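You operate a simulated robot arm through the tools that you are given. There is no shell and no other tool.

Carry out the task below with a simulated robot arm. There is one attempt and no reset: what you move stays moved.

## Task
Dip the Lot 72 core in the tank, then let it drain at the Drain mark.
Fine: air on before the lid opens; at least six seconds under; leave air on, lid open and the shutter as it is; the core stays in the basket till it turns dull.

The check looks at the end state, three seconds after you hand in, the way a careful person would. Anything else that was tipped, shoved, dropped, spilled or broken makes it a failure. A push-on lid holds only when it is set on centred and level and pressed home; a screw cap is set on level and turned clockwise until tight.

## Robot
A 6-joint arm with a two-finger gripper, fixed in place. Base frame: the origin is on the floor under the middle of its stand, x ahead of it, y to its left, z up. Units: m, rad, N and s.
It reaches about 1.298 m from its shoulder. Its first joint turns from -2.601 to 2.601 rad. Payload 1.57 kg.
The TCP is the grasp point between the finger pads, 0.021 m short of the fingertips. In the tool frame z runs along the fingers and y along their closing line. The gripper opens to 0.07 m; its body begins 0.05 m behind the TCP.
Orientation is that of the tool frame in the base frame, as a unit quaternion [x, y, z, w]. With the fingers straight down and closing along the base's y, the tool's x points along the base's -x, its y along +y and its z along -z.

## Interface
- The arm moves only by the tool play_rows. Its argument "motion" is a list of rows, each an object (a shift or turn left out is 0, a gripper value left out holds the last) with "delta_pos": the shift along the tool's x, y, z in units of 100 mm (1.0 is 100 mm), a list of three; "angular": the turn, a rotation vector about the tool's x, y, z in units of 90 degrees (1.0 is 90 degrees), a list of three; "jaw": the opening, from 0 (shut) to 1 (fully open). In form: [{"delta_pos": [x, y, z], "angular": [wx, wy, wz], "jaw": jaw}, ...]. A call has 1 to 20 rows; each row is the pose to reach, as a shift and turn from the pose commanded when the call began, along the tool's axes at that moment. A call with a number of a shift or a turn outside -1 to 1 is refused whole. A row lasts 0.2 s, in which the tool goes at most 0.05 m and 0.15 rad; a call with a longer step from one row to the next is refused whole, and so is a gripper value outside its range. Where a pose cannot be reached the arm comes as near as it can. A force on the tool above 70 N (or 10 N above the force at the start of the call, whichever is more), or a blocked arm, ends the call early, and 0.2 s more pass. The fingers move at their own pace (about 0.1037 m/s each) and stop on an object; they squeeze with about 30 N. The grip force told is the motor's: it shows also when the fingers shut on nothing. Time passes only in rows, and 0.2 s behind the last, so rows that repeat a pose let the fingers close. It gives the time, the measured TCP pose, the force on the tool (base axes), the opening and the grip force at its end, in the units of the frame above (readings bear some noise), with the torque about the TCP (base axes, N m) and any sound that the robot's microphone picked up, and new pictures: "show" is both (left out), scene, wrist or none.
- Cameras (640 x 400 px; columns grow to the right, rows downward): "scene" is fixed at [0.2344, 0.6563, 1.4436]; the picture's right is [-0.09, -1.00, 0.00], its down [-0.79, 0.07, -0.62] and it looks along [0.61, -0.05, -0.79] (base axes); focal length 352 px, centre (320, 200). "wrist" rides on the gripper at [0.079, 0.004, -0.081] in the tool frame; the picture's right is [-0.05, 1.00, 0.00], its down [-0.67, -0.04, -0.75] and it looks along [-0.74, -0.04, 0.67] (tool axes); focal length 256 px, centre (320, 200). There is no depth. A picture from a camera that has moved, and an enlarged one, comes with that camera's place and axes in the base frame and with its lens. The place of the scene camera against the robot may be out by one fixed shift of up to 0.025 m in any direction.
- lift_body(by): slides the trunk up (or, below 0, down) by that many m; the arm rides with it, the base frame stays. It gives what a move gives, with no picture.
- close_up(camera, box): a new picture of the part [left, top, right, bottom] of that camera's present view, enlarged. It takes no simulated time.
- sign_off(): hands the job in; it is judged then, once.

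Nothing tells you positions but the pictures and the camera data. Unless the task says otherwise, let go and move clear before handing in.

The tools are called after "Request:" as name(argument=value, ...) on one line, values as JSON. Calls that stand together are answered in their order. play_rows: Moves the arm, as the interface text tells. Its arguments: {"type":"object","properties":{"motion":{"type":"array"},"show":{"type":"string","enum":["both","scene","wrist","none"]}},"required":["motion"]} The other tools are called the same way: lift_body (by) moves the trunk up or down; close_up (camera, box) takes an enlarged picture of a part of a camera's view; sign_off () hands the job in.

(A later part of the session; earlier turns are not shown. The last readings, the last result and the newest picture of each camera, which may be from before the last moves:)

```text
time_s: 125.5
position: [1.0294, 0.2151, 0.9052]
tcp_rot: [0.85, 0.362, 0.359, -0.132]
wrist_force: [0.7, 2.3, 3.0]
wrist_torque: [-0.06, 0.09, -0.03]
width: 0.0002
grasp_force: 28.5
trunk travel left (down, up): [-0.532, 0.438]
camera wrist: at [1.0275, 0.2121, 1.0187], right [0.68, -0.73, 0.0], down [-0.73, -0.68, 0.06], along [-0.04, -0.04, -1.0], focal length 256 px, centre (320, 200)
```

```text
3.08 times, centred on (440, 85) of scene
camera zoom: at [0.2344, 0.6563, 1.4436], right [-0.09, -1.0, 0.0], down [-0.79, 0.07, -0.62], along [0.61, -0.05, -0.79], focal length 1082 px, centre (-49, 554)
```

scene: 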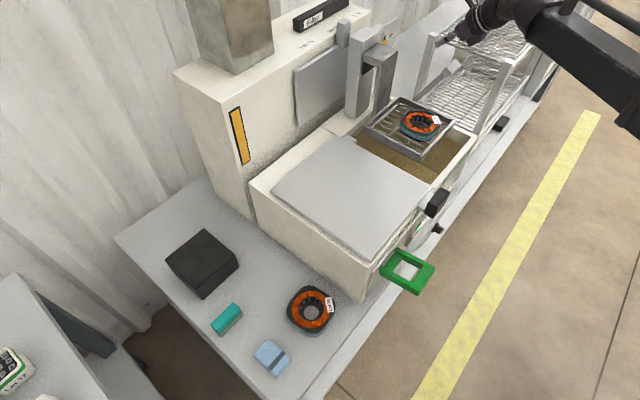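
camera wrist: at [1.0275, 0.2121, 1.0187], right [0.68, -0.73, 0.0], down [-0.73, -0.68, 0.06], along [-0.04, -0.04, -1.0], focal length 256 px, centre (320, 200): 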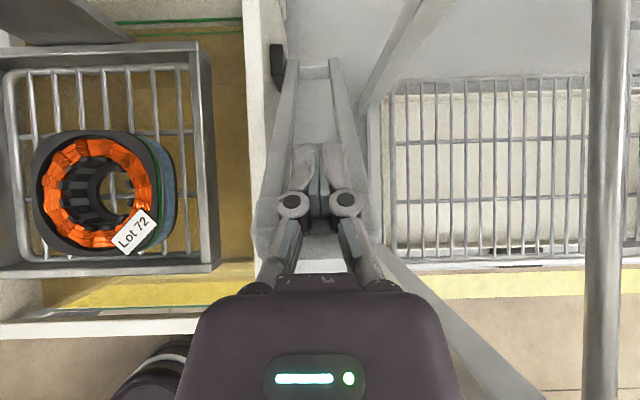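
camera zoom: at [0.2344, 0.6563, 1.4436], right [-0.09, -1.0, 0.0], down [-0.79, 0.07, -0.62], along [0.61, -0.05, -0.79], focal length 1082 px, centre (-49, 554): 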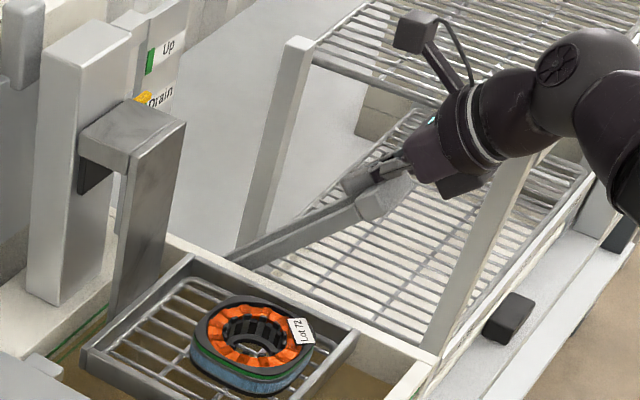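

Pointer is already passing Drain at about 50° of lever angle, so Dip should come near 20°. I'll continue following the arc, pulling first and then lowering so the knuckles stay off the bar.

Request:
play_rows(motion=[{"delta_pos": [-0.06, 0, -0.06]}, {"delta_pos": [-0.125, 0, -0.125]}], show="none")

Request:
lift_body(by=-0.007)

Request:
play_rows(motion=[{"delta_pos": [-0.045, 0, -0.045]}, {"delta_pos": [-0.085, 0, -0.085]}], show="none")

Request:
lift_body(by=-0.012)

Request:
play_rows(motion=[{"delta_pos": [-0.04, 0, -0.04]}, {"delta_pos": [-0.074, 0, -0.074]}], show="wrist")

Request:
close_up(camera="scene", box=[360, 20, 520, 150])

```text
time_s: 126.1
position: [1.0149, 0.2011, 0.9047]
tcp_rot: [0.85, 0.362, 0.358, -0.132]
wrist_force: [0.4, 1.0, 0.5]
wrist_torque: [0.02, -0.03, -0.04]
width: 0.0
grasp_force: 28.6
trunk travel left (down, up): [-0.532, 0.438]
```

```text
time_s: 126.6
position: [1.0157, 0.2011, 0.8976]
tcp_rot: [0.851, 0.361, 0.358, -0.132]
wrist_force: [0.3, -0.8, 0.0]
wrist_torque: [0.02, 0.02, 0.0]
width: 0.0
grasp_force: 28.4
trunk travel left (down, up): [-0.525, 0.445]
```

```text
time_s: 127.2
position: [1.006, 0.1946, 0.8971]
tcp_rot: [0.85, 0.362, 0.359, -0.132]
wrist_force: [1.1, 1.2, 0.9]
wrist_torque: [0.03, -0.03, -0.02]
width: 0.0
grasp_force: 28.3
trunk travel left (down, up): [-0.525, 0.445]
```

```text
time_s: 127.8
position: [1.007, 0.1936, 0.8853]
tcp_rot: [0.851, 0.36, 0.359, -0.131]
wrist_force: [-0.9, -0.4, 0.3]
wrist_torque: [-0.02, -0.03, 0.01]
width: 0.0
grasp_force: 28.9
trunk travel left (down, up): [-0.513, 0.457]
```

```text
time_s: 128.4
position: [0.9995, 0.1859, 0.8869]
tcp_rot: [0.85, 0.361, 0.359, -0.133]
wrist_force: [2.1, 3.3, 1.2]
wrist_torque: [0.04, -0.04, -0.05]
width: 0.0
grasp_force: 28.0
trunk travel left (down, up): [-0.513, 0.457]
camera wrist: at [0.9993, 0.1834, 0.9999], right [0.68, -0.73, 0.0], down [-0.73, -0.68, 0.06], along [-0.04, -0.04, -1.0], focal length 256 px, centre (320, 200)
```

wrist: 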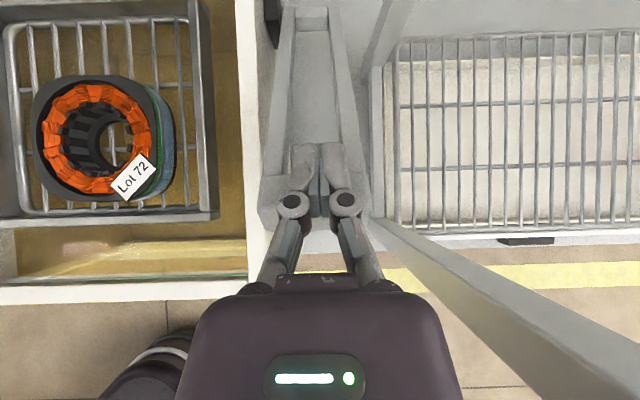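

```text
3.08 times, centred on (440, 85) of scene
camera zoom: at [0.2344, 0.6563, 1.4436], right [-0.09, -1.0, 0.0], down [-0.79, 0.07, -0.62], along [0.61, -0.05, -0.79], focal length 1082 px, centre (-49, 554)
```

zoom: 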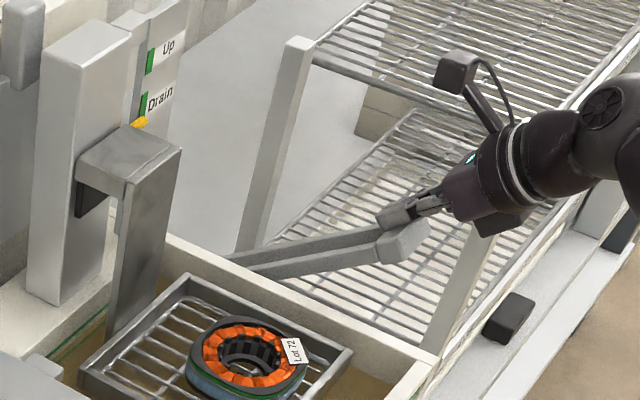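

Request:
lift_body(by=-0.0145)

Request:
play_rows(motion=[{"delta_pos": [-0.03, 0, -0.03]}, {"delta_pos": [-0.057, 0, -0.057]}], show="none")

Request:
lift_body(by=-0.0145)

Request:
play_rows(motion=[{"delta_pos": [-0.03, 0, -0.03]}, {"delta_pos": [-0.053, 0, -0.053]}], show="wrist")

Request:
close_up(camera="scene", box=[360, 20, 520, 150])

```text
time_s: 129.1
position: [0.9985, 0.1855, 0.8717]
tcp_rot: [0.851, 0.361, 0.358, -0.131]
wrist_force: [0.2, -0.1, 0.1]
wrist_torque: [-0.02, 0.03, -0.01]
width: 0.0004
grasp_force: 28.6
trunk travel left (down, up): [-0.498, 0.472]
```

```text
time_s: 129.7
position: [0.9937, 0.1795, 0.8717]
tcp_rot: [0.85, 0.362, 0.359, -0.131]
wrist_force: [2.4, 2.3, 1.0]
wrist_torque: [0.09, -0.05, -0.03]
width: 0.0001
grasp_force: 28.1
trunk travel left (down, up): [-0.498, 0.472]
```

```text
time_s: 130.3
position: [0.9951, 0.1788, 0.8563]
tcp_rot: [0.851, 0.361, 0.359, -0.132]
wrist_force: [0.4, 0.2, 0.1]
wrist_torque: [0.04, -0.01, 0.02]
width: 0.0002
grasp_force: 29.1
trunk travel left (down, up): [-0.484, 0.486]
```

```text
time_s: 130.9
position: [0.9896, 0.1736, 0.8575]
tcp_rot: [0.85, 0.361, 0.359, -0.133]
wrist_force: [2.0, 2.3, 0.7]
wrist_torque: [0.04, -0.07, -0.02]
width: 0.0002
grasp_force: 28.5
trunk travel left (down, up): [-0.484, 0.486]
camera wrist: at [0.9886, 0.1712, 0.9711], right [0.68, -0.73, 0.0], down [-0.73, -0.68, 0.06], along [-0.04, -0.04, -1.0], focal length 256 px, centre (320, 200)
```

wrist: 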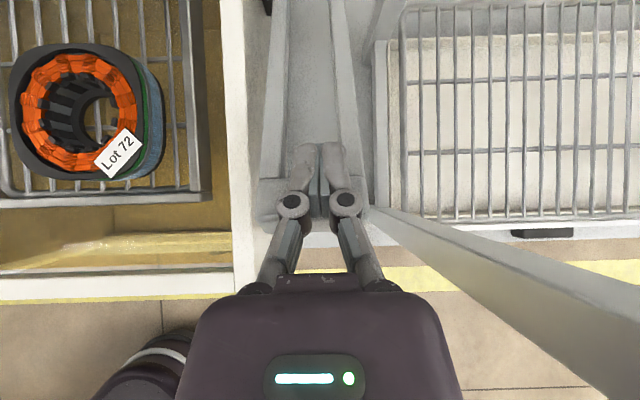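

```text
3.08 times, centred on (440, 85) of scene
camera zoom: at [0.2344, 0.6563, 1.4436], right [-0.09, -1.0, 0.0], down [-0.79, 0.07, -0.62], along [0.61, -0.05, -0.79], focal length 1082 px, centre (-49, 554)
```

zoom: 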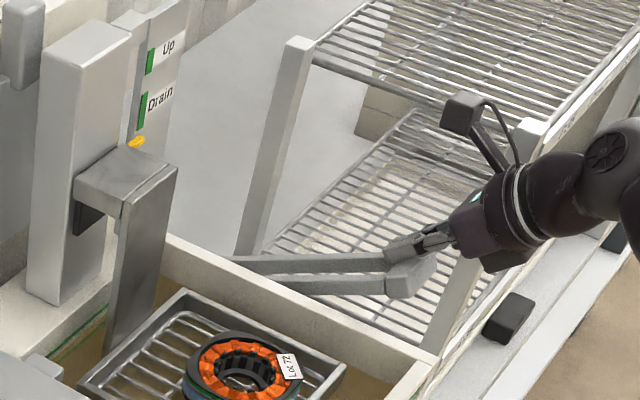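

Request:
lift_body(by=-0.015)

Request:
play_rows(motion=[{"delta_pos": [-0.025, 0, -0.025]}, {"delta_pos": [-0.046, 0, -0.046]}], show="none")

Request:
lift_body(by=-0.0155)

Request:
play_rows(motion=[{"delta_pos": [-0.02, 0, -0.02]}, {"delta_pos": [-0.035, 0, -0.035]}], show="wrist")

Request:
close_up(camera="scene", box=[360, 20, 520, 150])

```text
time_s: 131.5
position: [0.9894, 0.1748, 0.8418]
tcp_rot: [0.851, 0.361, 0.359, -0.132]
wrist_force: [0.1, -0.3, 0.3]
wrist_torque: [-0.01, -0.01, 0.01]
width: 0.0
grasp_force: 28.8
trunk travel left (down, up): [-0.469, 0.501]
```

```text
time_s: 132.1
position: [0.9851, 0.1706, 0.8409]
tcp_rot: [0.85, 0.362, 0.359, -0.133]
wrist_force: [3.0, 4.0, 1.0]
wrist_torque: [0.08, -0.02, -0.01]
width: 0.0
grasp_force: 28.6
trunk travel left (down, up): [-0.469, 0.501]
```

```text
time_s: 132.7
position: [0.9848, 0.1697, 0.827]
tcp_rot: [0.851, 0.362, 0.358, -0.132]
wrist_force: [0.3, -0.1, -0.2]
wrist_torque: [-0.01, 0.0, 0.02]
width: 0.0
grasp_force: 28.7
trunk travel left (down, up): [-0.453, 0.517]
```

```text
time_s: 133.3
position: [0.9825, 0.1655, 0.8268]
tcp_rot: [0.85, 0.363, 0.359, -0.133]
wrist_force: [3.7, 3.3, 1.9]
wrist_torque: [0.05, -0.04, -0.04]
width: 0.0001
grasp_force: 28.8
trunk travel left (down, up): [-0.453, 0.517]
camera wrist: at [0.9818, 0.163, 0.9404], right [0.68, -0.73, 0.0], down [-0.73, -0.68, 0.06], along [-0.04, -0.04, -1.0], focal length 256 px, centre (320, 200)
```

wrist: 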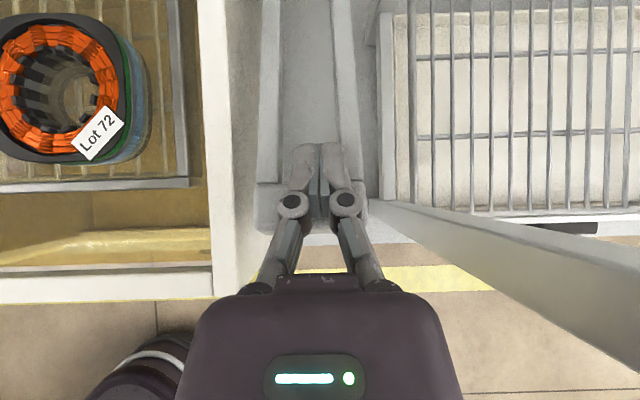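

```text
3.08 times, centred on (440, 85) of scene
camera zoom: at [0.2344, 0.6563, 1.4436], right [-0.09, -1.0, 0.0], down [-0.79, 0.07, -0.62], along [0.61, -0.05, -0.79], focal length 1082 px, centre (-49, 554)
```

zoom: 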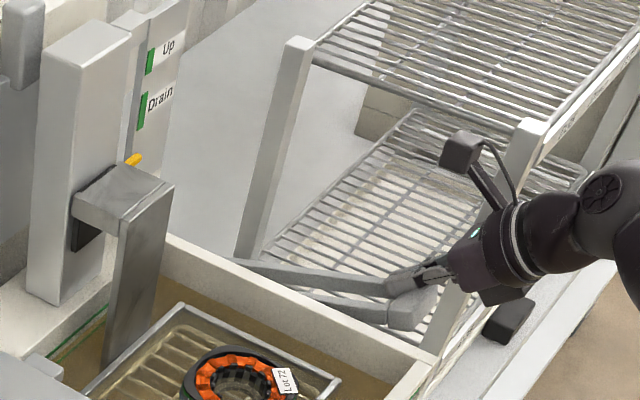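

Request:
lift_body(by=-0.016)

Request:
play_rows(motion=[{"delta_pos": [-0.015, 0, -0.015]}, {"delta_pos": [-0.03, 0, -0.03]}], show="none")

Request:
lift_body(by=-0.016)

Request:
play_rows(motion=[{"delta_pos": [-0.01, 0, -0.01]}, {"delta_pos": [-0.02, 0, -0.02]}], show="wrist")

Request:
close_up(camera="scene", box=[350, 40, 510, 170])

```text
time_s: 134.0
position: [0.9816, 0.1652, 0.8099]
tcp_rot: [0.851, 0.361, 0.359, -0.131]
wrist_force: [-1.0, -0.4, -0.9]
wrist_torque: [-0.02, 0.0, 0.01]
width: 0.0
grasp_force: 28.5
trunk travel left (down, up): [-0.437, 0.533]
```

```text
time_s: 134.6
position: [0.9802, 0.1638, 0.8102]
tcp_rot: [0.851, 0.361, 0.359, -0.132]
wrist_force: [3.0, 3.4, 1.3]
wrist_torque: [0.01, -0.03, -0.07]
width: 0.0
grasp_force: 28.3
trunk travel left (down, up): [-0.437, 0.533]
```

```text
time_s: 135.2
position: [0.9789, 0.1631, 0.7939]
tcp_rot: [0.851, 0.361, 0.359, -0.131]
wrist_force: [-0.3, -0.4, 0.1]
wrist_torque: [0.0, -0.02, 0.02]
width: 0.0
grasp_force: 28.5
trunk travel left (down, up): [-0.421, 0.549]
```

```text
time_s: 135.8
position: [0.9781, 0.1615, 0.7943]
tcp_rot: [0.85, 0.362, 0.36, -0.133]
wrist_force: [3.0, 5.6, 2.0]
wrist_torque: [0.07, -0.01, -0.07]
width: 0.0
grasp_force: 28.5
trunk travel left (down, up): [-0.421, 0.549]
camera wrist: at [0.9775, 0.1585, 0.9086], right [0.68, -0.73, 0.0], down [-0.73, -0.68, 0.05], along [-0.04, -0.04, -1.0], focal length 256 px, centre (320, 200)
```

wrist: 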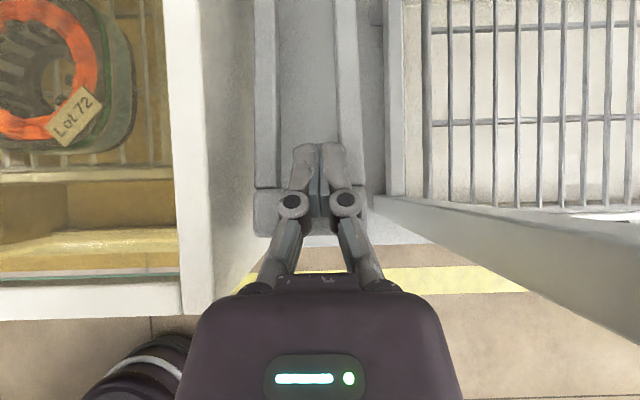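

```text
3.08 times, centred on (430, 105) of scene
camera zoom: at [0.2344, 0.6563, 1.4436], right [-0.09, -1.0, 0.0], down [-0.79, 0.07, -0.62], along [0.61, -0.05, -0.79], focal length 1082 px, centre (-18, 492)
```

zoom: 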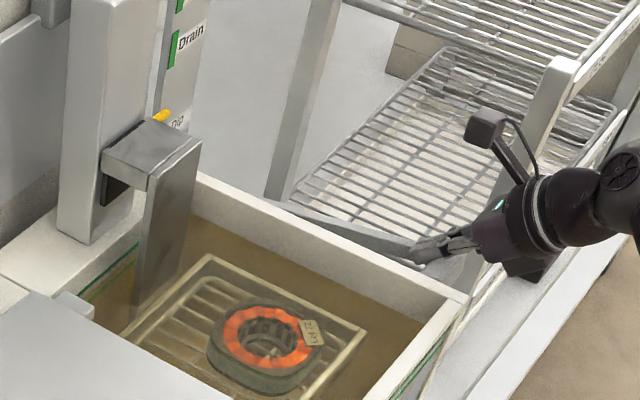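

The core is now under the liquid and the pointer is arriving at Dip. I'll zoom on the pointer and continue to the mark.

Request:
close_up(camera="scene", box=[365, 50, 415, 90])

Request:
lift_body(by=-0.012)

Request:
close_up(camera="scene", box=[365, 50, 415, 90])

```text
10.00 times, centred on (390, 70) of scene
camera zoom: at [0.2344, 0.6563, 1.4436], right [-0.09, -1.0, 0.0], down [-0.79, 0.07, -0.62], along [0.61, -0.05, -0.79], focal length 3515 px, centre (-380, 1500)
```

zoom: 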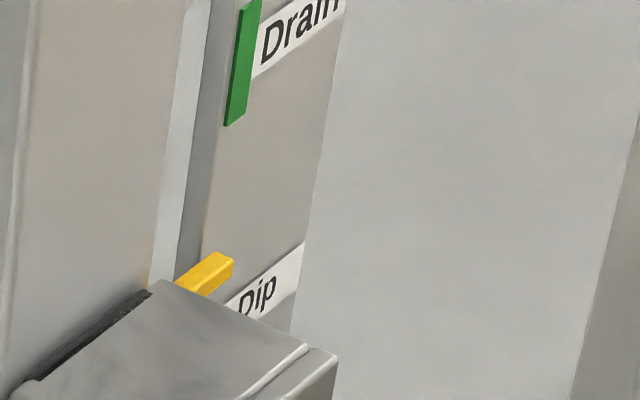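

```text
time_s: 136.4
position: [0.978, 0.1599, 0.7827]
tcp_rot: [0.85, 0.361, 0.359, -0.132]
wrist_force: [0.6, 0.1, 0.2]
wrist_torque: [0.0, -0.04, 0.02]
width: 0.0
grasp_force: 28.5
trunk travel left (down, up): [-0.409, 0.561]
```

```text
10.00 times, centred on (390, 70) of scene
camera zoom: at [0.2344, 0.6563, 1.4436], right [-0.09, -1.0, 0.0], down [-0.79, 0.07, -0.62], along [0.61, -0.05, -0.79], focal length 3515 px, centre (-380, 1500)
```

zoom: 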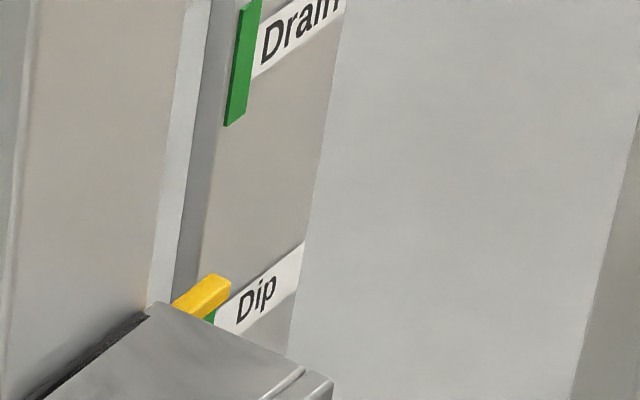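

Request:
lift_body(by=-0.008)

Request:
play_rows(motion=[{"delta_pos": [-0.01, 0, -0.01]}], show="none")

Request:
close_up(camera="scene", box=[365, 50, 415, 90])

```text
time_s: 137.0
position: [0.9772, 0.1603, 0.7738]
tcp_rot: [0.85, 0.361, 0.359, -0.133]
wrist_force: [-0.5, -0.5, -0.3]
wrist_torque: [0.0, -0.02, -0.04]
width: 0.0
grasp_force: 28.6
trunk travel left (down, up): [-0.401, 0.569]
```

```text
time_s: 137.4
position: [0.9774, 0.1605, 0.775]
tcp_rot: [0.85, 0.361, 0.359, -0.132]
wrist_force: [6.2, 5.0, 2.5]
wrist_torque: [0.01, -0.05, -0.07]
width: 0.0001
grasp_force: 28.4
trunk travel left (down, up): [-0.401, 0.569]
```

```text
10.00 times, centred on (390, 70) of scene
camera zoom: at [0.2344, 0.6563, 1.4436], right [-0.09, -1.0, 0.0], down [-0.79, 0.07, -0.62], along [0.61, -0.05, -0.79], focal length 3515 px, centre (-380, 1500)
```

zoom: 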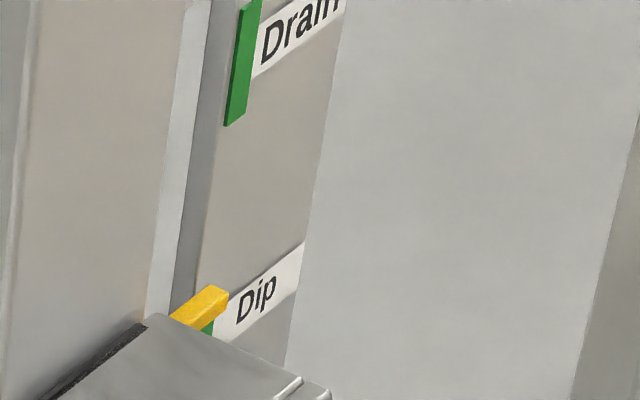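

Request:
lift_body(by=-0.008)

Request:
play_rows(motion=[{"delta_pos": [0, 0, 0]}], show="wrist")

Request:
close_up(camera="scene", box=[365, 50, 415, 90])

Request:
close_up(camera="scene", box=[350, 40, 510, 170])

```text
time_s: 137.9
position: [0.9759, 0.1601, 0.7671]
tcp_rot: [0.851, 0.362, 0.358, -0.132]
wrist_force: [-0.7, -0.1, 0.7]
wrist_torque: [0.04, 0.0, 0.01]
width: 0.0
grasp_force: 28.7
trunk travel left (down, up): [-0.393, 0.577]
```

```text
time_s: 138.3
position: [0.9766, 0.1588, 0.7659]
tcp_rot: [0.851, 0.361, 0.359, -0.132]
wrist_force: [-0.3, 0.1, -0.4]
wrist_torque: [0.01, 0.02, -0.04]
width: 0.0002
grasp_force: 29.3
trunk travel left (down, up): [-0.393, 0.577]
camera wrist: at [0.9758, 0.1565, 0.8804], right [0.68, -0.73, 0.0], down [-0.73, -0.68, 0.06], along [-0.04, -0.04, -1.0], focal length 256 px, centre (320, 200)
```

wrist: 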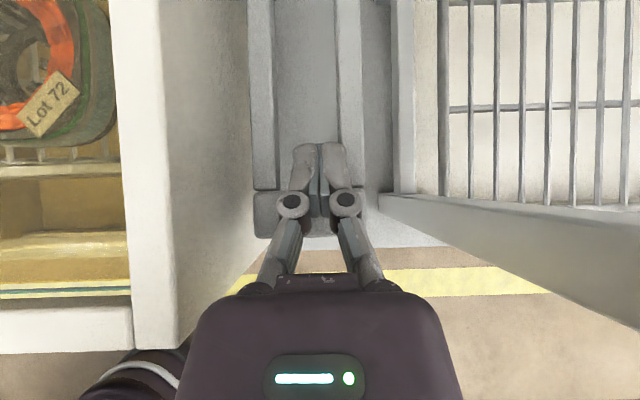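

```text
10.00 times, centred on (390, 70) of scene
camera zoom: at [0.2344, 0.6563, 1.4436], right [-0.09, -1.0, 0.0], down [-0.79, 0.07, -0.62], along [0.61, -0.05, -0.79], focal length 3515 px, centre (-380, 1500)
```

zoom: 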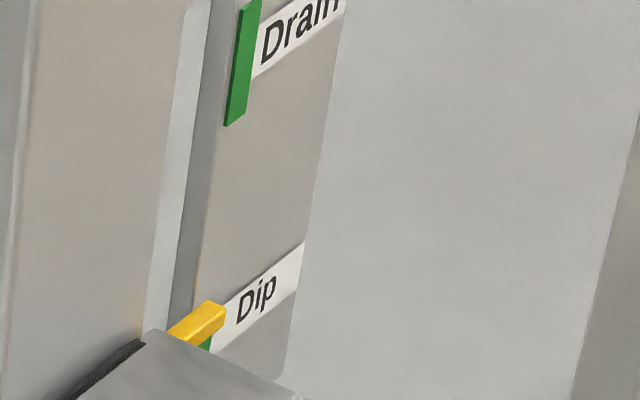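

```text
3.08 times, centred on (430, 105) of scene
camera zoom: at [0.2344, 0.6563, 1.4436], right [-0.09, -1.0, 0.0], down [-0.79, 0.07, -0.62], along [0.61, -0.05, -0.79], focal length 1082 px, centre (-18, 492)
```

zoom: 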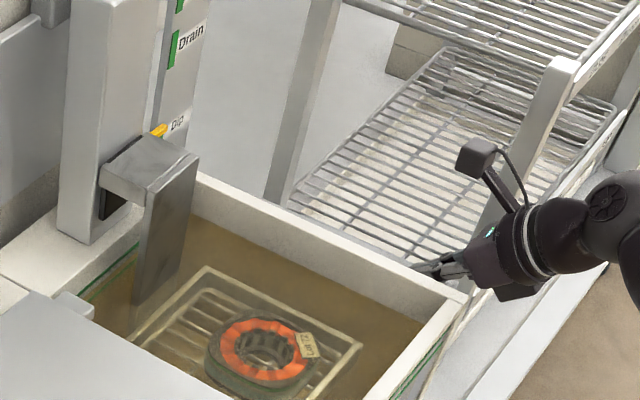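

Request:
lift_body(by=-0.01)

Request:
close_up(camera="scene", box=[365, 50, 415, 90])

Request:
lift_body(by=-0.01)

Request:
close_up(camera="scene", box=[365, 50, 415, 90])

```text
time_s: 138.9
position: [0.9759, 0.1593, 0.7568]
tcp_rot: [0.851, 0.362, 0.358, -0.132]
wrist_force: [0.3, 0.2, 1.2]
wrist_torque: [0.01, 0.01, 0.02]
width: 0.0
grasp_force: 29.2
trunk travel left (down, up): [-0.383, 0.587]
```

```text
10.00 times, centred on (390, 70) of scene
camera zoom: at [0.2344, 0.6563, 1.4436], right [-0.09, -1.0, 0.0], down [-0.79, 0.07, -0.62], along [0.61, -0.05, -0.79], focal length 3515 px, centre (-380, 1500)
```

zoom: 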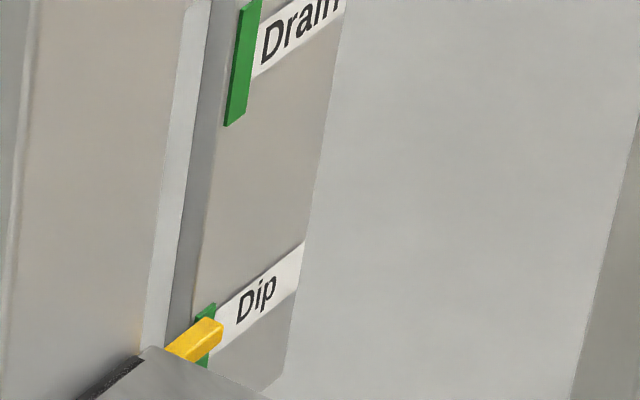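

```text
time_s: 139.5
position: [0.976, 0.1596, 0.7459]
tcp_rot: [0.85, 0.361, 0.359, -0.132]
wrist_force: [0.2, -1.2, 0.1]
wrist_torque: [0.0, 0.03, -0.01]
width: 0.0
grasp_force: 28.3
trunk travel left (down, up): [-0.373, 0.597]
```

```text
10.00 times, centred on (390, 70) of scene
camera zoom: at [0.2344, 0.6563, 1.4436], right [-0.09, -1.0, 0.0], down [-0.79, 0.07, -0.62], along [0.61, -0.05, -0.79], focal length 3515 px, centre (-380, 1500)
```

zoom: 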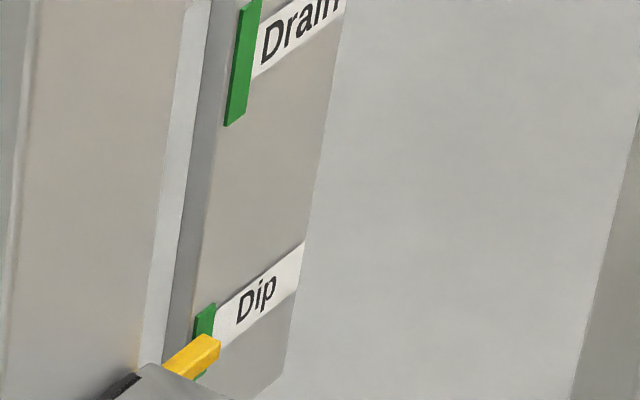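

Request:
lift_body(by=-0.007)

Request:
close_up(camera="scene", box=[365, 50, 415, 90])

Request:
play_rows(motion=[{"delta_pos": [0, 0, 0]}, {"delta_pos": [0, 0, 0]}, {"delta_pos": [0, 0, 0]}], show="both")

```text
time_s: 140.1
position: [0.9759, 0.1601, 0.7395]
tcp_rot: [0.851, 0.362, 0.358, -0.132]
wrist_force: [0.3, 0.6, -0.4]
wrist_torque: [0.01, 0.02, 0.01]
width: 0.0
grasp_force: 28.5
trunk travel left (down, up): [-0.366, 0.604]
```

```text
10.00 times, centred on (390, 70) of scene
camera zoom: at [0.2344, 0.6563, 1.4436], right [-0.09, -1.0, 0.0], down [-0.79, 0.07, -0.62], along [0.61, -0.05, -0.79], focal length 3515 px, centre (-380, 1500)
```

zoom: 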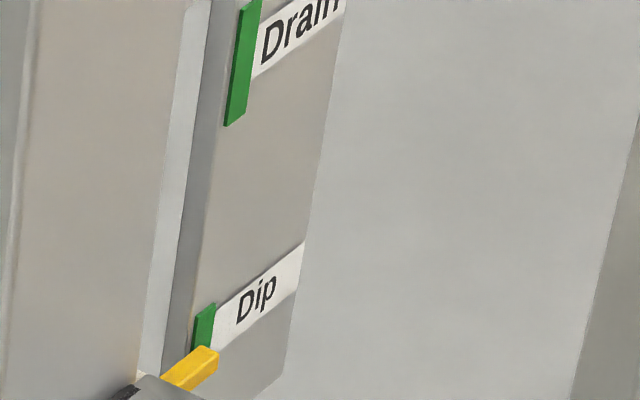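

```text
time_s: 140.9
position: [0.9764, 0.1602, 0.739]
tcp_rot: [0.851, 0.361, 0.359, -0.132]
wrist_force: [0.0, 0.0, -0.5]
wrist_torque: [0.01, 0.0, -0.01]
width: 0.0
grasp_force: 28.6
trunk travel left (down, up): [-0.366, 0.604]
camera wrist: at [0.9759, 0.1566, 0.8535], right [0.68, -0.73, 0.0], down [-0.73, -0.68, 0.06], along [-0.04, -0.04, -1.0], focal length 256 px, centre (320, 200)
```

scene: 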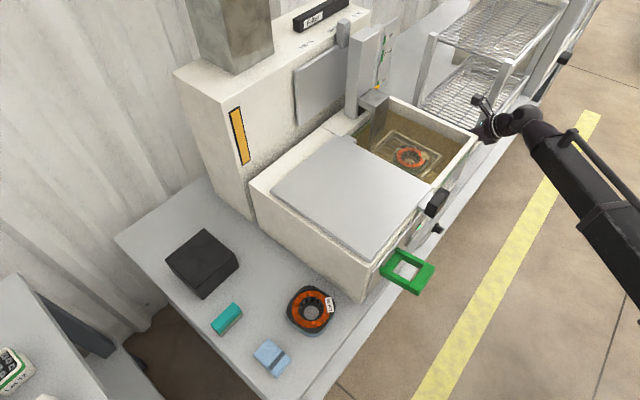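
wrist: 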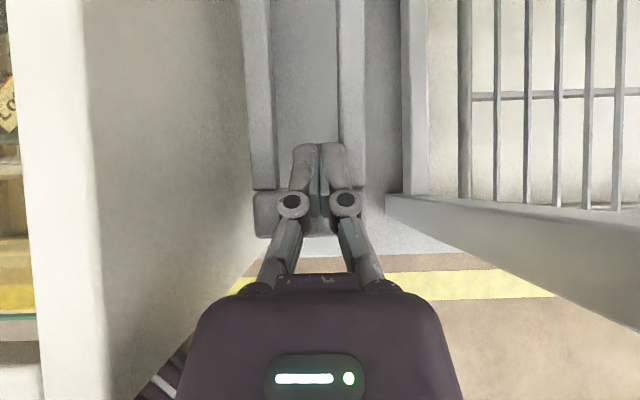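

The pointer is at the Dip mark and the core is fully under. I'll hold still here well past six seconds.

Request:
play_rows(motion=[{"delta_pos": [0, 0, 0]}, {"delta_pos": [0, 0, 0]}, {"delta_pos": [0, 0, 0]}, {"delta_pos": [0, 0, 0]}, {"delta_pos": [0, 0, 0]}, {"delta_pos": [0, 0, 0]}, {"delta_pos": [0, 0, 0]}, {"delta_pos": [0, 0, 0]}, {"delta_pos": [0, 0, 0]}, {"delta_pos": [0, 0, 0]}, {"delta_pos": [0, 0, 0]}, {"delta_pos": [0, 0, 0]}, {"delta_pos": [0, 0, 0]}, {"delta_pos": [0, 0, 0]}, {"delta_pos": [0, 0, 0]}, {"delta_pos": [0, 0, 0]}, {"delta_pos": [0, 0, 0]}, {"delta_pos": [0, 0, 0]}, {"delta_pos": [0, 0, 0]}, {"delta_pos": [0, 0, 0]}], show="none")

Request:
close_up(camera="scene", box=[350, 60, 510, 190])

Request:
play_rows(motion=[{"delta_pos": [0, 0, 0]}, {"delta_pos": [0, 0, 0]}, {"delta_pos": [0, 0, 0]}, {"delta_pos": [0, 0, 0]}, {"delta_pos": [0, 0, 0]}, {"delta_pos": [0, 0, 0]}, {"delta_pos": [0, 0, 0]}, {"delta_pos": [0, 0, 0]}, {"delta_pos": [0, 0, 0]}, {"delta_pos": [0, 0, 0]}, {"delta_pos": [0, 0, 0]}, {"delta_pos": [0, 0, 0]}, {"delta_pos": [0, 0, 0]}, {"delta_pos": [0, 0, 0]}, {"delta_pos": [0, 0, 0]}, {"delta_pos": [0, 0, 0]}, {"delta_pos": [0, 0, 0]}, {"delta_pos": [0, 0, 0]}, {"delta_pos": [0, 0, 0]}, {"delta_pos": [0, 0, 0]}], show="none")

Request:
close_up(camera="scene", box=[365, 50, 415, 90])

```text
time_s: 145.1
position: [0.9761, 0.1598, 0.7393]
tcp_rot: [0.851, 0.361, 0.359, -0.131]
wrist_force: [0.4, 0.3, -0.4]
wrist_torque: [-0.02, -0.02, -0.01]
width: 0.0
grasp_force: 28.3
trunk travel left (down, up): [-0.366, 0.604]
```

```text
3.08 times, centred on (430, 125) of scene
camera zoom: at [0.2344, 0.6563, 1.4436], right [-0.09, -1.0, 0.0], down [-0.79, 0.07, -0.62], along [0.61, -0.05, -0.79], focal length 1082 px, centre (-18, 431)
```

zoom: 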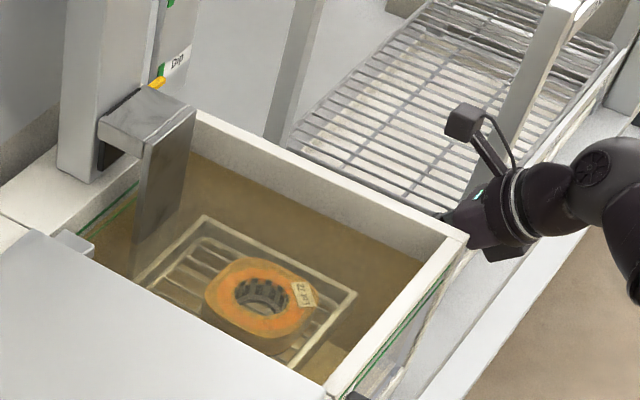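

```text
time_s: 149.3
position: [0.9765, 0.1603, 0.7376]
tcp_rot: [0.851, 0.361, 0.358, -0.132]
wrist_force: [-0.5, -0.1, 0.9]
wrist_torque: [-0.02, -0.02, -0.02]
width: 0.0
grasp_force: 28.4
trunk travel left (down, up): [-0.366, 0.604]
```

```text
10.00 times, centred on (390, 70) of scene
camera zoom: at [0.2344, 0.6563, 1.4436], right [-0.09, -1.0, 0.0], down [-0.79, 0.07, -0.62], along [0.61, -0.05, -0.79], focal length 3515 px, centre (-380, 1500)
```

zoom: 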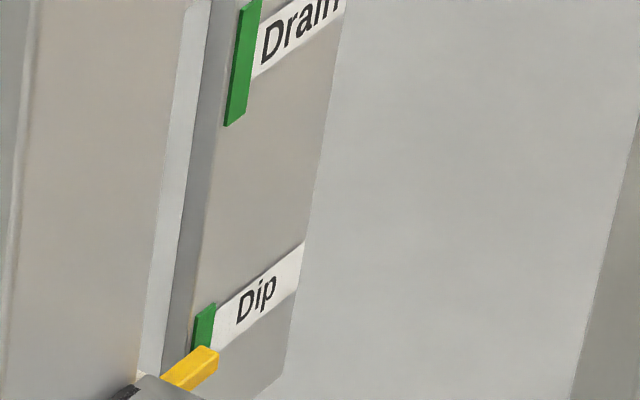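

The coating has taken and the lever holds Dip by itself; it has been under about 13 s. Now I'll lift the fingers off the bar, back out, and re-angle them to go under the bar.

Request:
lift_body(by=0.06)

Request:
play_rows(motion=[{"delta_pos": [-0.3, 0, -0.3]}, {"delta_pos": [-0.6, 0, -0.6]}, {"delta_pos": [-0.9, 0, -0.9]}, {"delta_pos": [-0.99, 0, -0.99]}], show="none")

Request:
play_rows(motion=[{"angular": [0, 0.09, 0]}, {"angular": [0, 0.18, 0]}, {"angular": [0, 0.27, 0]}, {"angular": [0, 0.28, 0]}], show="both")

```text
time_s: 150.3
position: [0.9771, 0.1591, 0.7998]
tcp_rot: [0.85, 0.361, 0.36, -0.132]
wrist_force: [0.8, 0.0, -0.3]
wrist_torque: [0.01, 0.01, 0.0]
width: 0.0
grasp_force: 28.7
trunk travel left (down, up): [-0.426, 0.544]
```

```text
time_s: 151.3
position: [0.8779, 0.0602, 0.7999]
tcp_rot: [0.85, 0.361, 0.36, -0.132]
wrist_force: [0.1, -0.1, 1.4]
wrist_torque: [-0.02, 0.0, 0.03]
width: 0.0001
grasp_force: 28.5
trunk travel left (down, up): [-0.426, 0.544]
```

```text
time_s: 152.3
position: [0.879, 0.0601, 0.8677]
tcp_rot: [0.752, 0.324, 0.535, -0.207]
wrist_force: [-0.1, -0.8, -0.4]
wrist_torque: [0.01, 0.03, 0.0]
width: 0.0
grasp_force: 28.8
out of reach, approached as far as the arm can: row 1, 2, 3, 4
trunk travel left (down, up): [-0.426, 0.544]
camera wrist: at [0.8446, 0.0226, 0.9707], right [0.7, -0.72, -0.01], down [-0.67, -0.64, -0.37], along [0.26, 0.27, -0.93], focal length 256 px, centre (320, 200)
```

scene: 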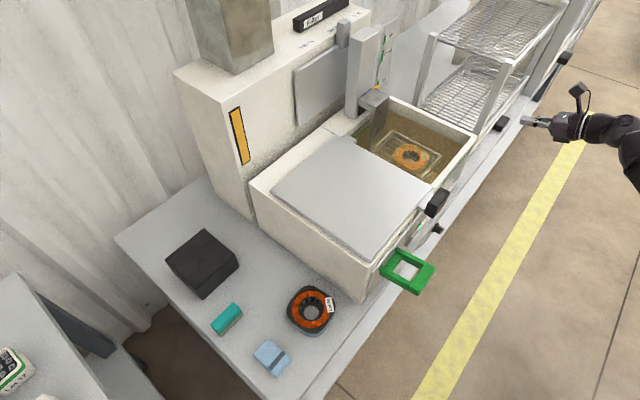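
wrist: 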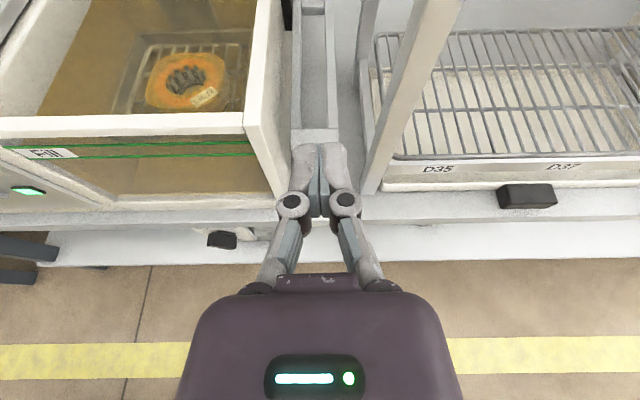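

Clear view: lever bar at about n=0.80, z=0.70–0.71. I'll lower to below the bar while in front of it, then slide the fingers in underneath.

Request:
lift_body(by=-0.2)

Request:
play_rows(motion=[{"delta_pos": [0.103, 0, 0.282]}, {"delta_pos": [0.205, 0, 0.564]}], show="both")

Request:
close_up(camera="wrist", box=[240, 60, 400, 220])

```text
time_s: 154.4
position: [0.8796, 0.06, 0.6685]
tcp_rot: [0.752, 0.324, 0.536, -0.208]
wrist_force: [0.1, 0.2, 0.0]
wrist_torque: [-0.01, 0.01, -0.01]
width: 0.0
grasp_force: 28.5
trunk travel left (down, up): [-0.226, 0.744]
```

```text
time_s: 155.0
position: [0.9205, 0.1023, 0.6684]
tcp_rot: [0.752, 0.324, 0.535, -0.208]
wrist_force: [0.1, 0.5, -0.6]
wrist_torque: [0.0, -0.02, 0.02]
width: 0.0
grasp_force: 28.8
trunk travel left (down, up): [-0.226, 0.744]
camera wrist: at [0.8871, 0.0657, 0.7705], right [0.7, -0.72, -0.02], down [-0.67, -0.64, -0.37], along [0.26, 0.27, -0.93], focal length 256 px, centre (320, 200)
```

scene: 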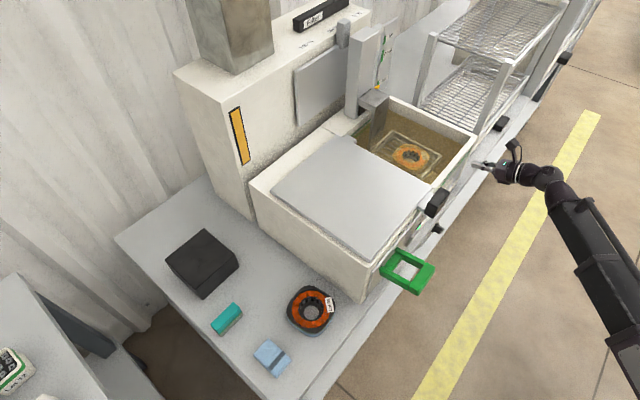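
wrist: 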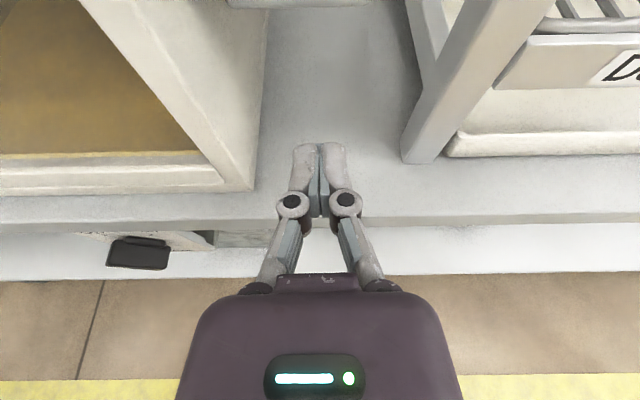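

```text
2.50 times, centred on (320, 140) of wrist
camera zoom: at [0.8871, 0.0657, 0.7705], right [0.7, -0.72, -0.02], down [-0.67, -0.64, -0.37], along [0.26, 0.27, -0.93], focal length 640 px, centre (320, 350)
```

zoom: 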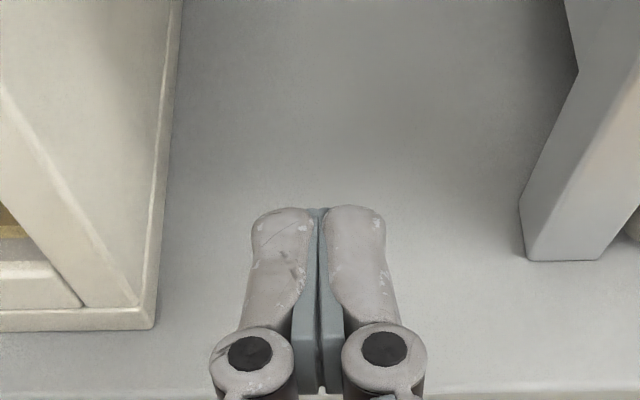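

Request:
play_rows(motion=[{"delta_pos": [0.1, -0.03, 0.27]}, {"delta_pos": [0.195, -0.03, 0.535]}], show="wrist")

Request:
lift_body(by=0.008)

Request:
lift_body(by=0.006)

Request:
close_up(camera="scene", box=[365, 50, 415, 90])

```text
time_s: 155.6
position: [0.9595, 0.1451, 0.6681]
tcp_rot: [0.752, 0.323, 0.536, -0.207]
wrist_force: [-0.8, 0.3, -0.2]
wrist_torque: [0.05, 0.03, -0.02]
width: 0.0
grasp_force: 28.5
trunk travel left (down, up): [-0.226, 0.744]
camera wrist: at [0.9245, 0.1088, 0.7708], right [0.7, -0.72, -0.02], down [-0.67, -0.64, -0.37], along [0.26, 0.27, -0.93], focal length 256 px, centre (320, 200)
```

wrist: 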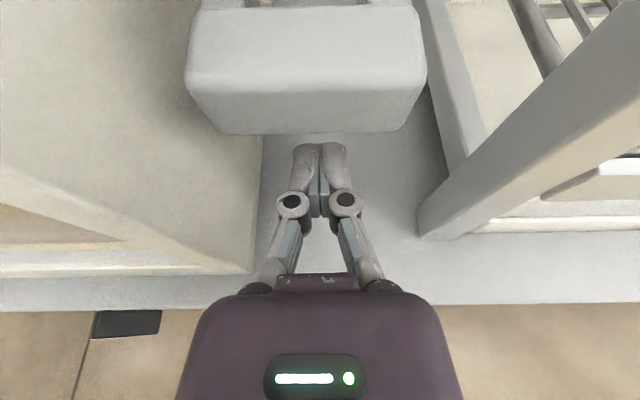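

```text
time_s: 156.2
position: [0.9577, 0.1463, 0.6758]
tcp_rot: [0.752, 0.324, 0.536, -0.208]
wrist_force: [-0.1, -0.1, -0.2]
wrist_torque: [-0.01, 0.02, 0.02]
width: 0.0
grasp_force: 28.3
trunk travel left (down, up): [-0.234, 0.736]
```

```text
time_s: 156.8
position: [0.9587, 0.1451, 0.6817]
tcp_rot: [0.752, 0.324, 0.536, -0.207]
wrist_force: [-0.1, 0.5, -0.5]
wrist_torque: [0.0, 0.04, 0.03]
width: 0.0
grasp_force: 28.3
trunk travel left (down, up): [-0.24, 0.73]
```

```text
10.00 times, centred on (390, 70) of scene
camera zoom: at [0.2344, 0.6563, 1.4436], right [-0.09, -1.0, 0.0], down [-0.79, 0.07, -0.62], along [0.61, -0.05, -0.79], focal length 3515 px, centre (-380, 1500)
```

zoom: 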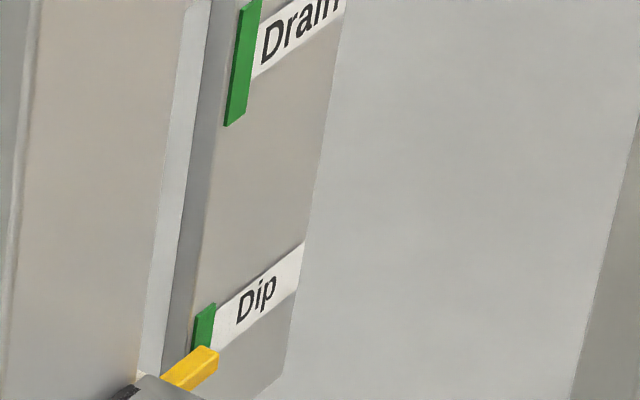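

Request:
lift_body(by=0.008)

Request:
close_up(camera="scene", box=[365, 50, 415, 90])

Request:
lift_body(by=0.01)

Request:
close_up(camera="scene", box=[365, 50, 415, 90])

```text
time_s: 157.3
position: [0.9584, 0.1457, 0.6896]
tcp_rot: [0.752, 0.324, 0.535, -0.208]
wrist_force: [-0.1, 0.2, 0.0]
wrist_torque: [-0.02, 0.02, 0.03]
width: 0.0001
grasp_force: 28.5
trunk travel left (down, up): [-0.248, 0.722]
```

```text
10.00 times, centred on (390, 70) of scene
camera zoom: at [0.2344, 0.6563, 1.4436], right [-0.09, -1.0, 0.0], down [-0.79, 0.07, -0.62], along [0.61, -0.05, -0.79], focal length 3515 px, centre (-380, 1500)
```

zoom: 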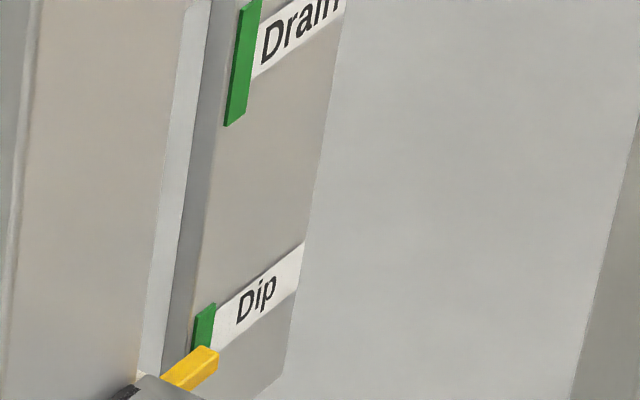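

```text
time_s: 157.9
position: [0.9581, 0.1459, 0.6988]
tcp_rot: [0.752, 0.324, 0.535, -0.208]
wrist_force: [-9.0, -4.6, -12.5]
wrist_torque: [0.19, -0.01, -0.07]
width: 0.0001
grasp_force: 28.9
trunk travel left (down, up): [-0.258, 0.712]
```

```text
10.00 times, centred on (390, 70) of scene
camera zoom: at [0.2344, 0.6563, 1.4436], right [-0.09, -1.0, 0.0], down [-0.79, 0.07, -0.62], along [0.61, -0.05, -0.79], focal length 3515 px, centre (-380, 1500)
```

zoom: 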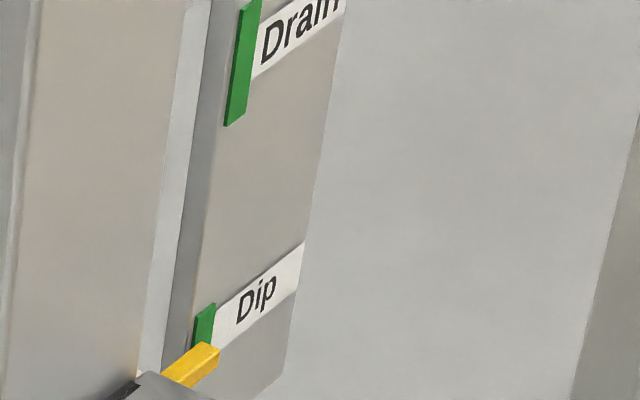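

Contact from below, and the pointer is starting to rise. I'll lift in steps, moving forward as the arc requires, and watch the pointer.

Request:
lift_body(by=0.02)

Request:
lift_body(by=0.02)

Request:
play_rows(motion=[{"delta_pos": [0.014, 0, 0.038]}], show="wrist")

Request:
close_up(camera="scene", box=[350, 30, 510, 160])

```text
time_s: 158.6
position: [0.9598, 0.1459, 0.7199]
tcp_rot: [0.752, 0.322, 0.536, -0.207]
wrist_force: [-3.8, -5.8, -4.2]
wrist_torque: [0.17, -0.01, -0.1]
width: 0.0
grasp_force: 28.9
trunk travel left (down, up): [-0.278, 0.692]
```

```text
time_s: 159.2
position: [0.9595, 0.1481, 0.7406]
tcp_rot: [0.752, 0.323, 0.536, -0.208]
wrist_force: [1.4, -1.5, -3.2]
wrist_torque: [0.08, 0.06, 0.01]
width: 0.0
grasp_force: 28.7
trunk travel left (down, up): [-0.298, 0.672]
```

```text
time_s: 159.6
position: [0.962, 0.1491, 0.7392]
tcp_rot: [0.753, 0.324, 0.535, -0.207]
wrist_force: [-9.5, -9.6, -12.1]
wrist_torque: [0.25, -0.13, -0.11]
width: 0.0
grasp_force: 29.1
trunk travel left (down, up): [-0.298, 0.672]
camera wrist: at [0.9272, 0.111, 0.8419], right [0.7, -0.72, -0.02], down [-0.67, -0.64, -0.37], along [0.26, 0.27, -0.93], focal length 256 px, centre (320, 200)
```

wrist: 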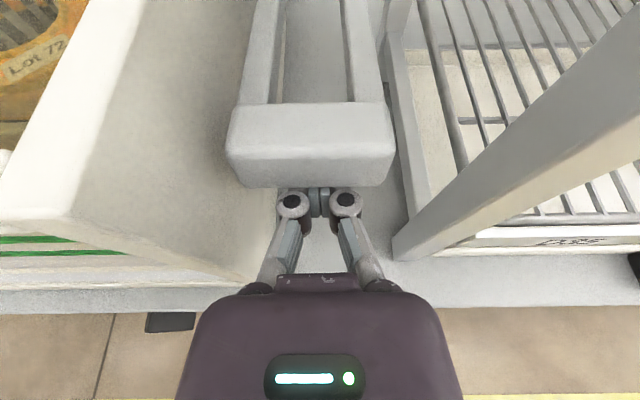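

```text
3.08 times, centred on (430, 95) of scene
camera zoom: at [0.2344, 0.6563, 1.4436], right [-0.09, -1.0, 0.0], down [-0.79, 0.07, -0.62], along [0.61, -0.05, -0.79], focal length 1082 px, centre (-18, 523)
```

zoom: 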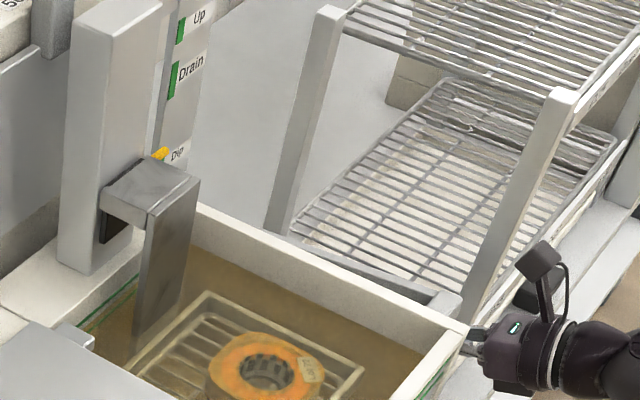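

Request:
lift_body(by=0.025)

Request:
play_rows(motion=[{"delta_pos": [0.014, 0, 0.038]}], show="none")

Request:
lift_body(by=0.02)

Request:
play_rows(motion=[{"delta_pos": [0.02, 0, 0.056]}], show="wrist")

Request:
close_up(camera="scene", box=[350, 30, 510, 160])

```text
time_s: 160.3
position: [0.9634, 0.1497, 0.7646]
tcp_rot: [0.752, 0.323, 0.536, -0.208]
wrist_force: [0.6, 0.2, -3.7]
wrist_torque: [0.03, 0.01, 0.0]
width: 0.0
grasp_force: 29.0
trunk travel left (down, up): [-0.323, 0.647]
```

```text
time_s: 160.8
position: [0.9659, 0.1517, 0.7644]
tcp_rot: [0.752, 0.323, 0.535, -0.207]
wrist_force: [-7.7, -7.8, -10.2]
wrist_torque: [0.2, -0.14, -0.11]
width: 0.0001
grasp_force: 28.6
trunk travel left (down, up): [-0.323, 0.647]
```

```text
time_s: 161.4
position: [0.9658, 0.1521, 0.7856]
tcp_rot: [0.752, 0.323, 0.536, -0.208]
wrist_force: [0.6, -0.3, -4.1]
wrist_torque: [0.04, 0.06, 0.02]
width: 0.0
grasp_force: 28.7
trunk travel left (down, up): [-0.343, 0.627]
```

```text
time_s: 161.8
position: [0.9683, 0.1553, 0.7844]
tcp_rot: [0.753, 0.324, 0.535, -0.207]
wrist_force: [-7.2, -9.1, -11.0]
wrist_torque: [0.26, -0.11, -0.19]
width: 0.0001
grasp_force: 28.5
trunk travel left (down, up): [-0.343, 0.627]
camera wrist: at [0.9342, 0.1181, 0.8869], right [0.7, -0.72, -0.02], down [-0.67, -0.64, -0.37], along [0.26, 0.27, -0.93], focal length 256 px, centre (320, 200)
```

wrist: 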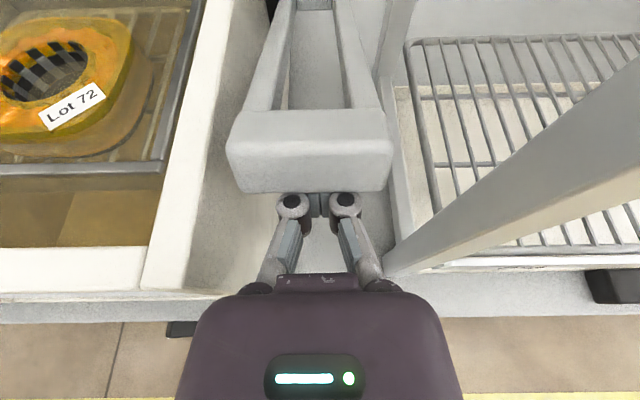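

```text
3.08 times, centred on (430, 95) of scene
camera zoom: at [0.2344, 0.6563, 1.4436], right [-0.09, -1.0, 0.0], down [-0.79, 0.07, -0.62], along [0.61, -0.05, -0.79], focal length 1082 px, centre (-18, 523)
```

zoom: 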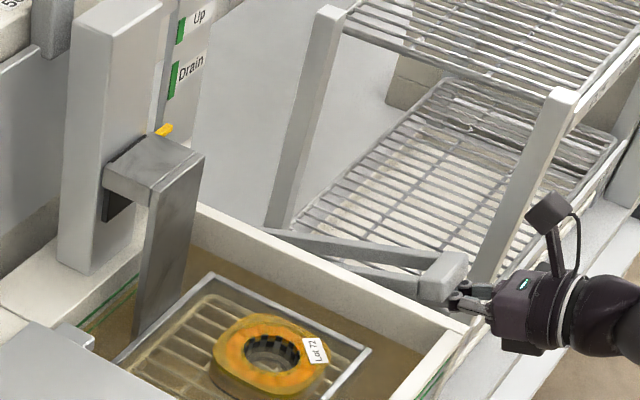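

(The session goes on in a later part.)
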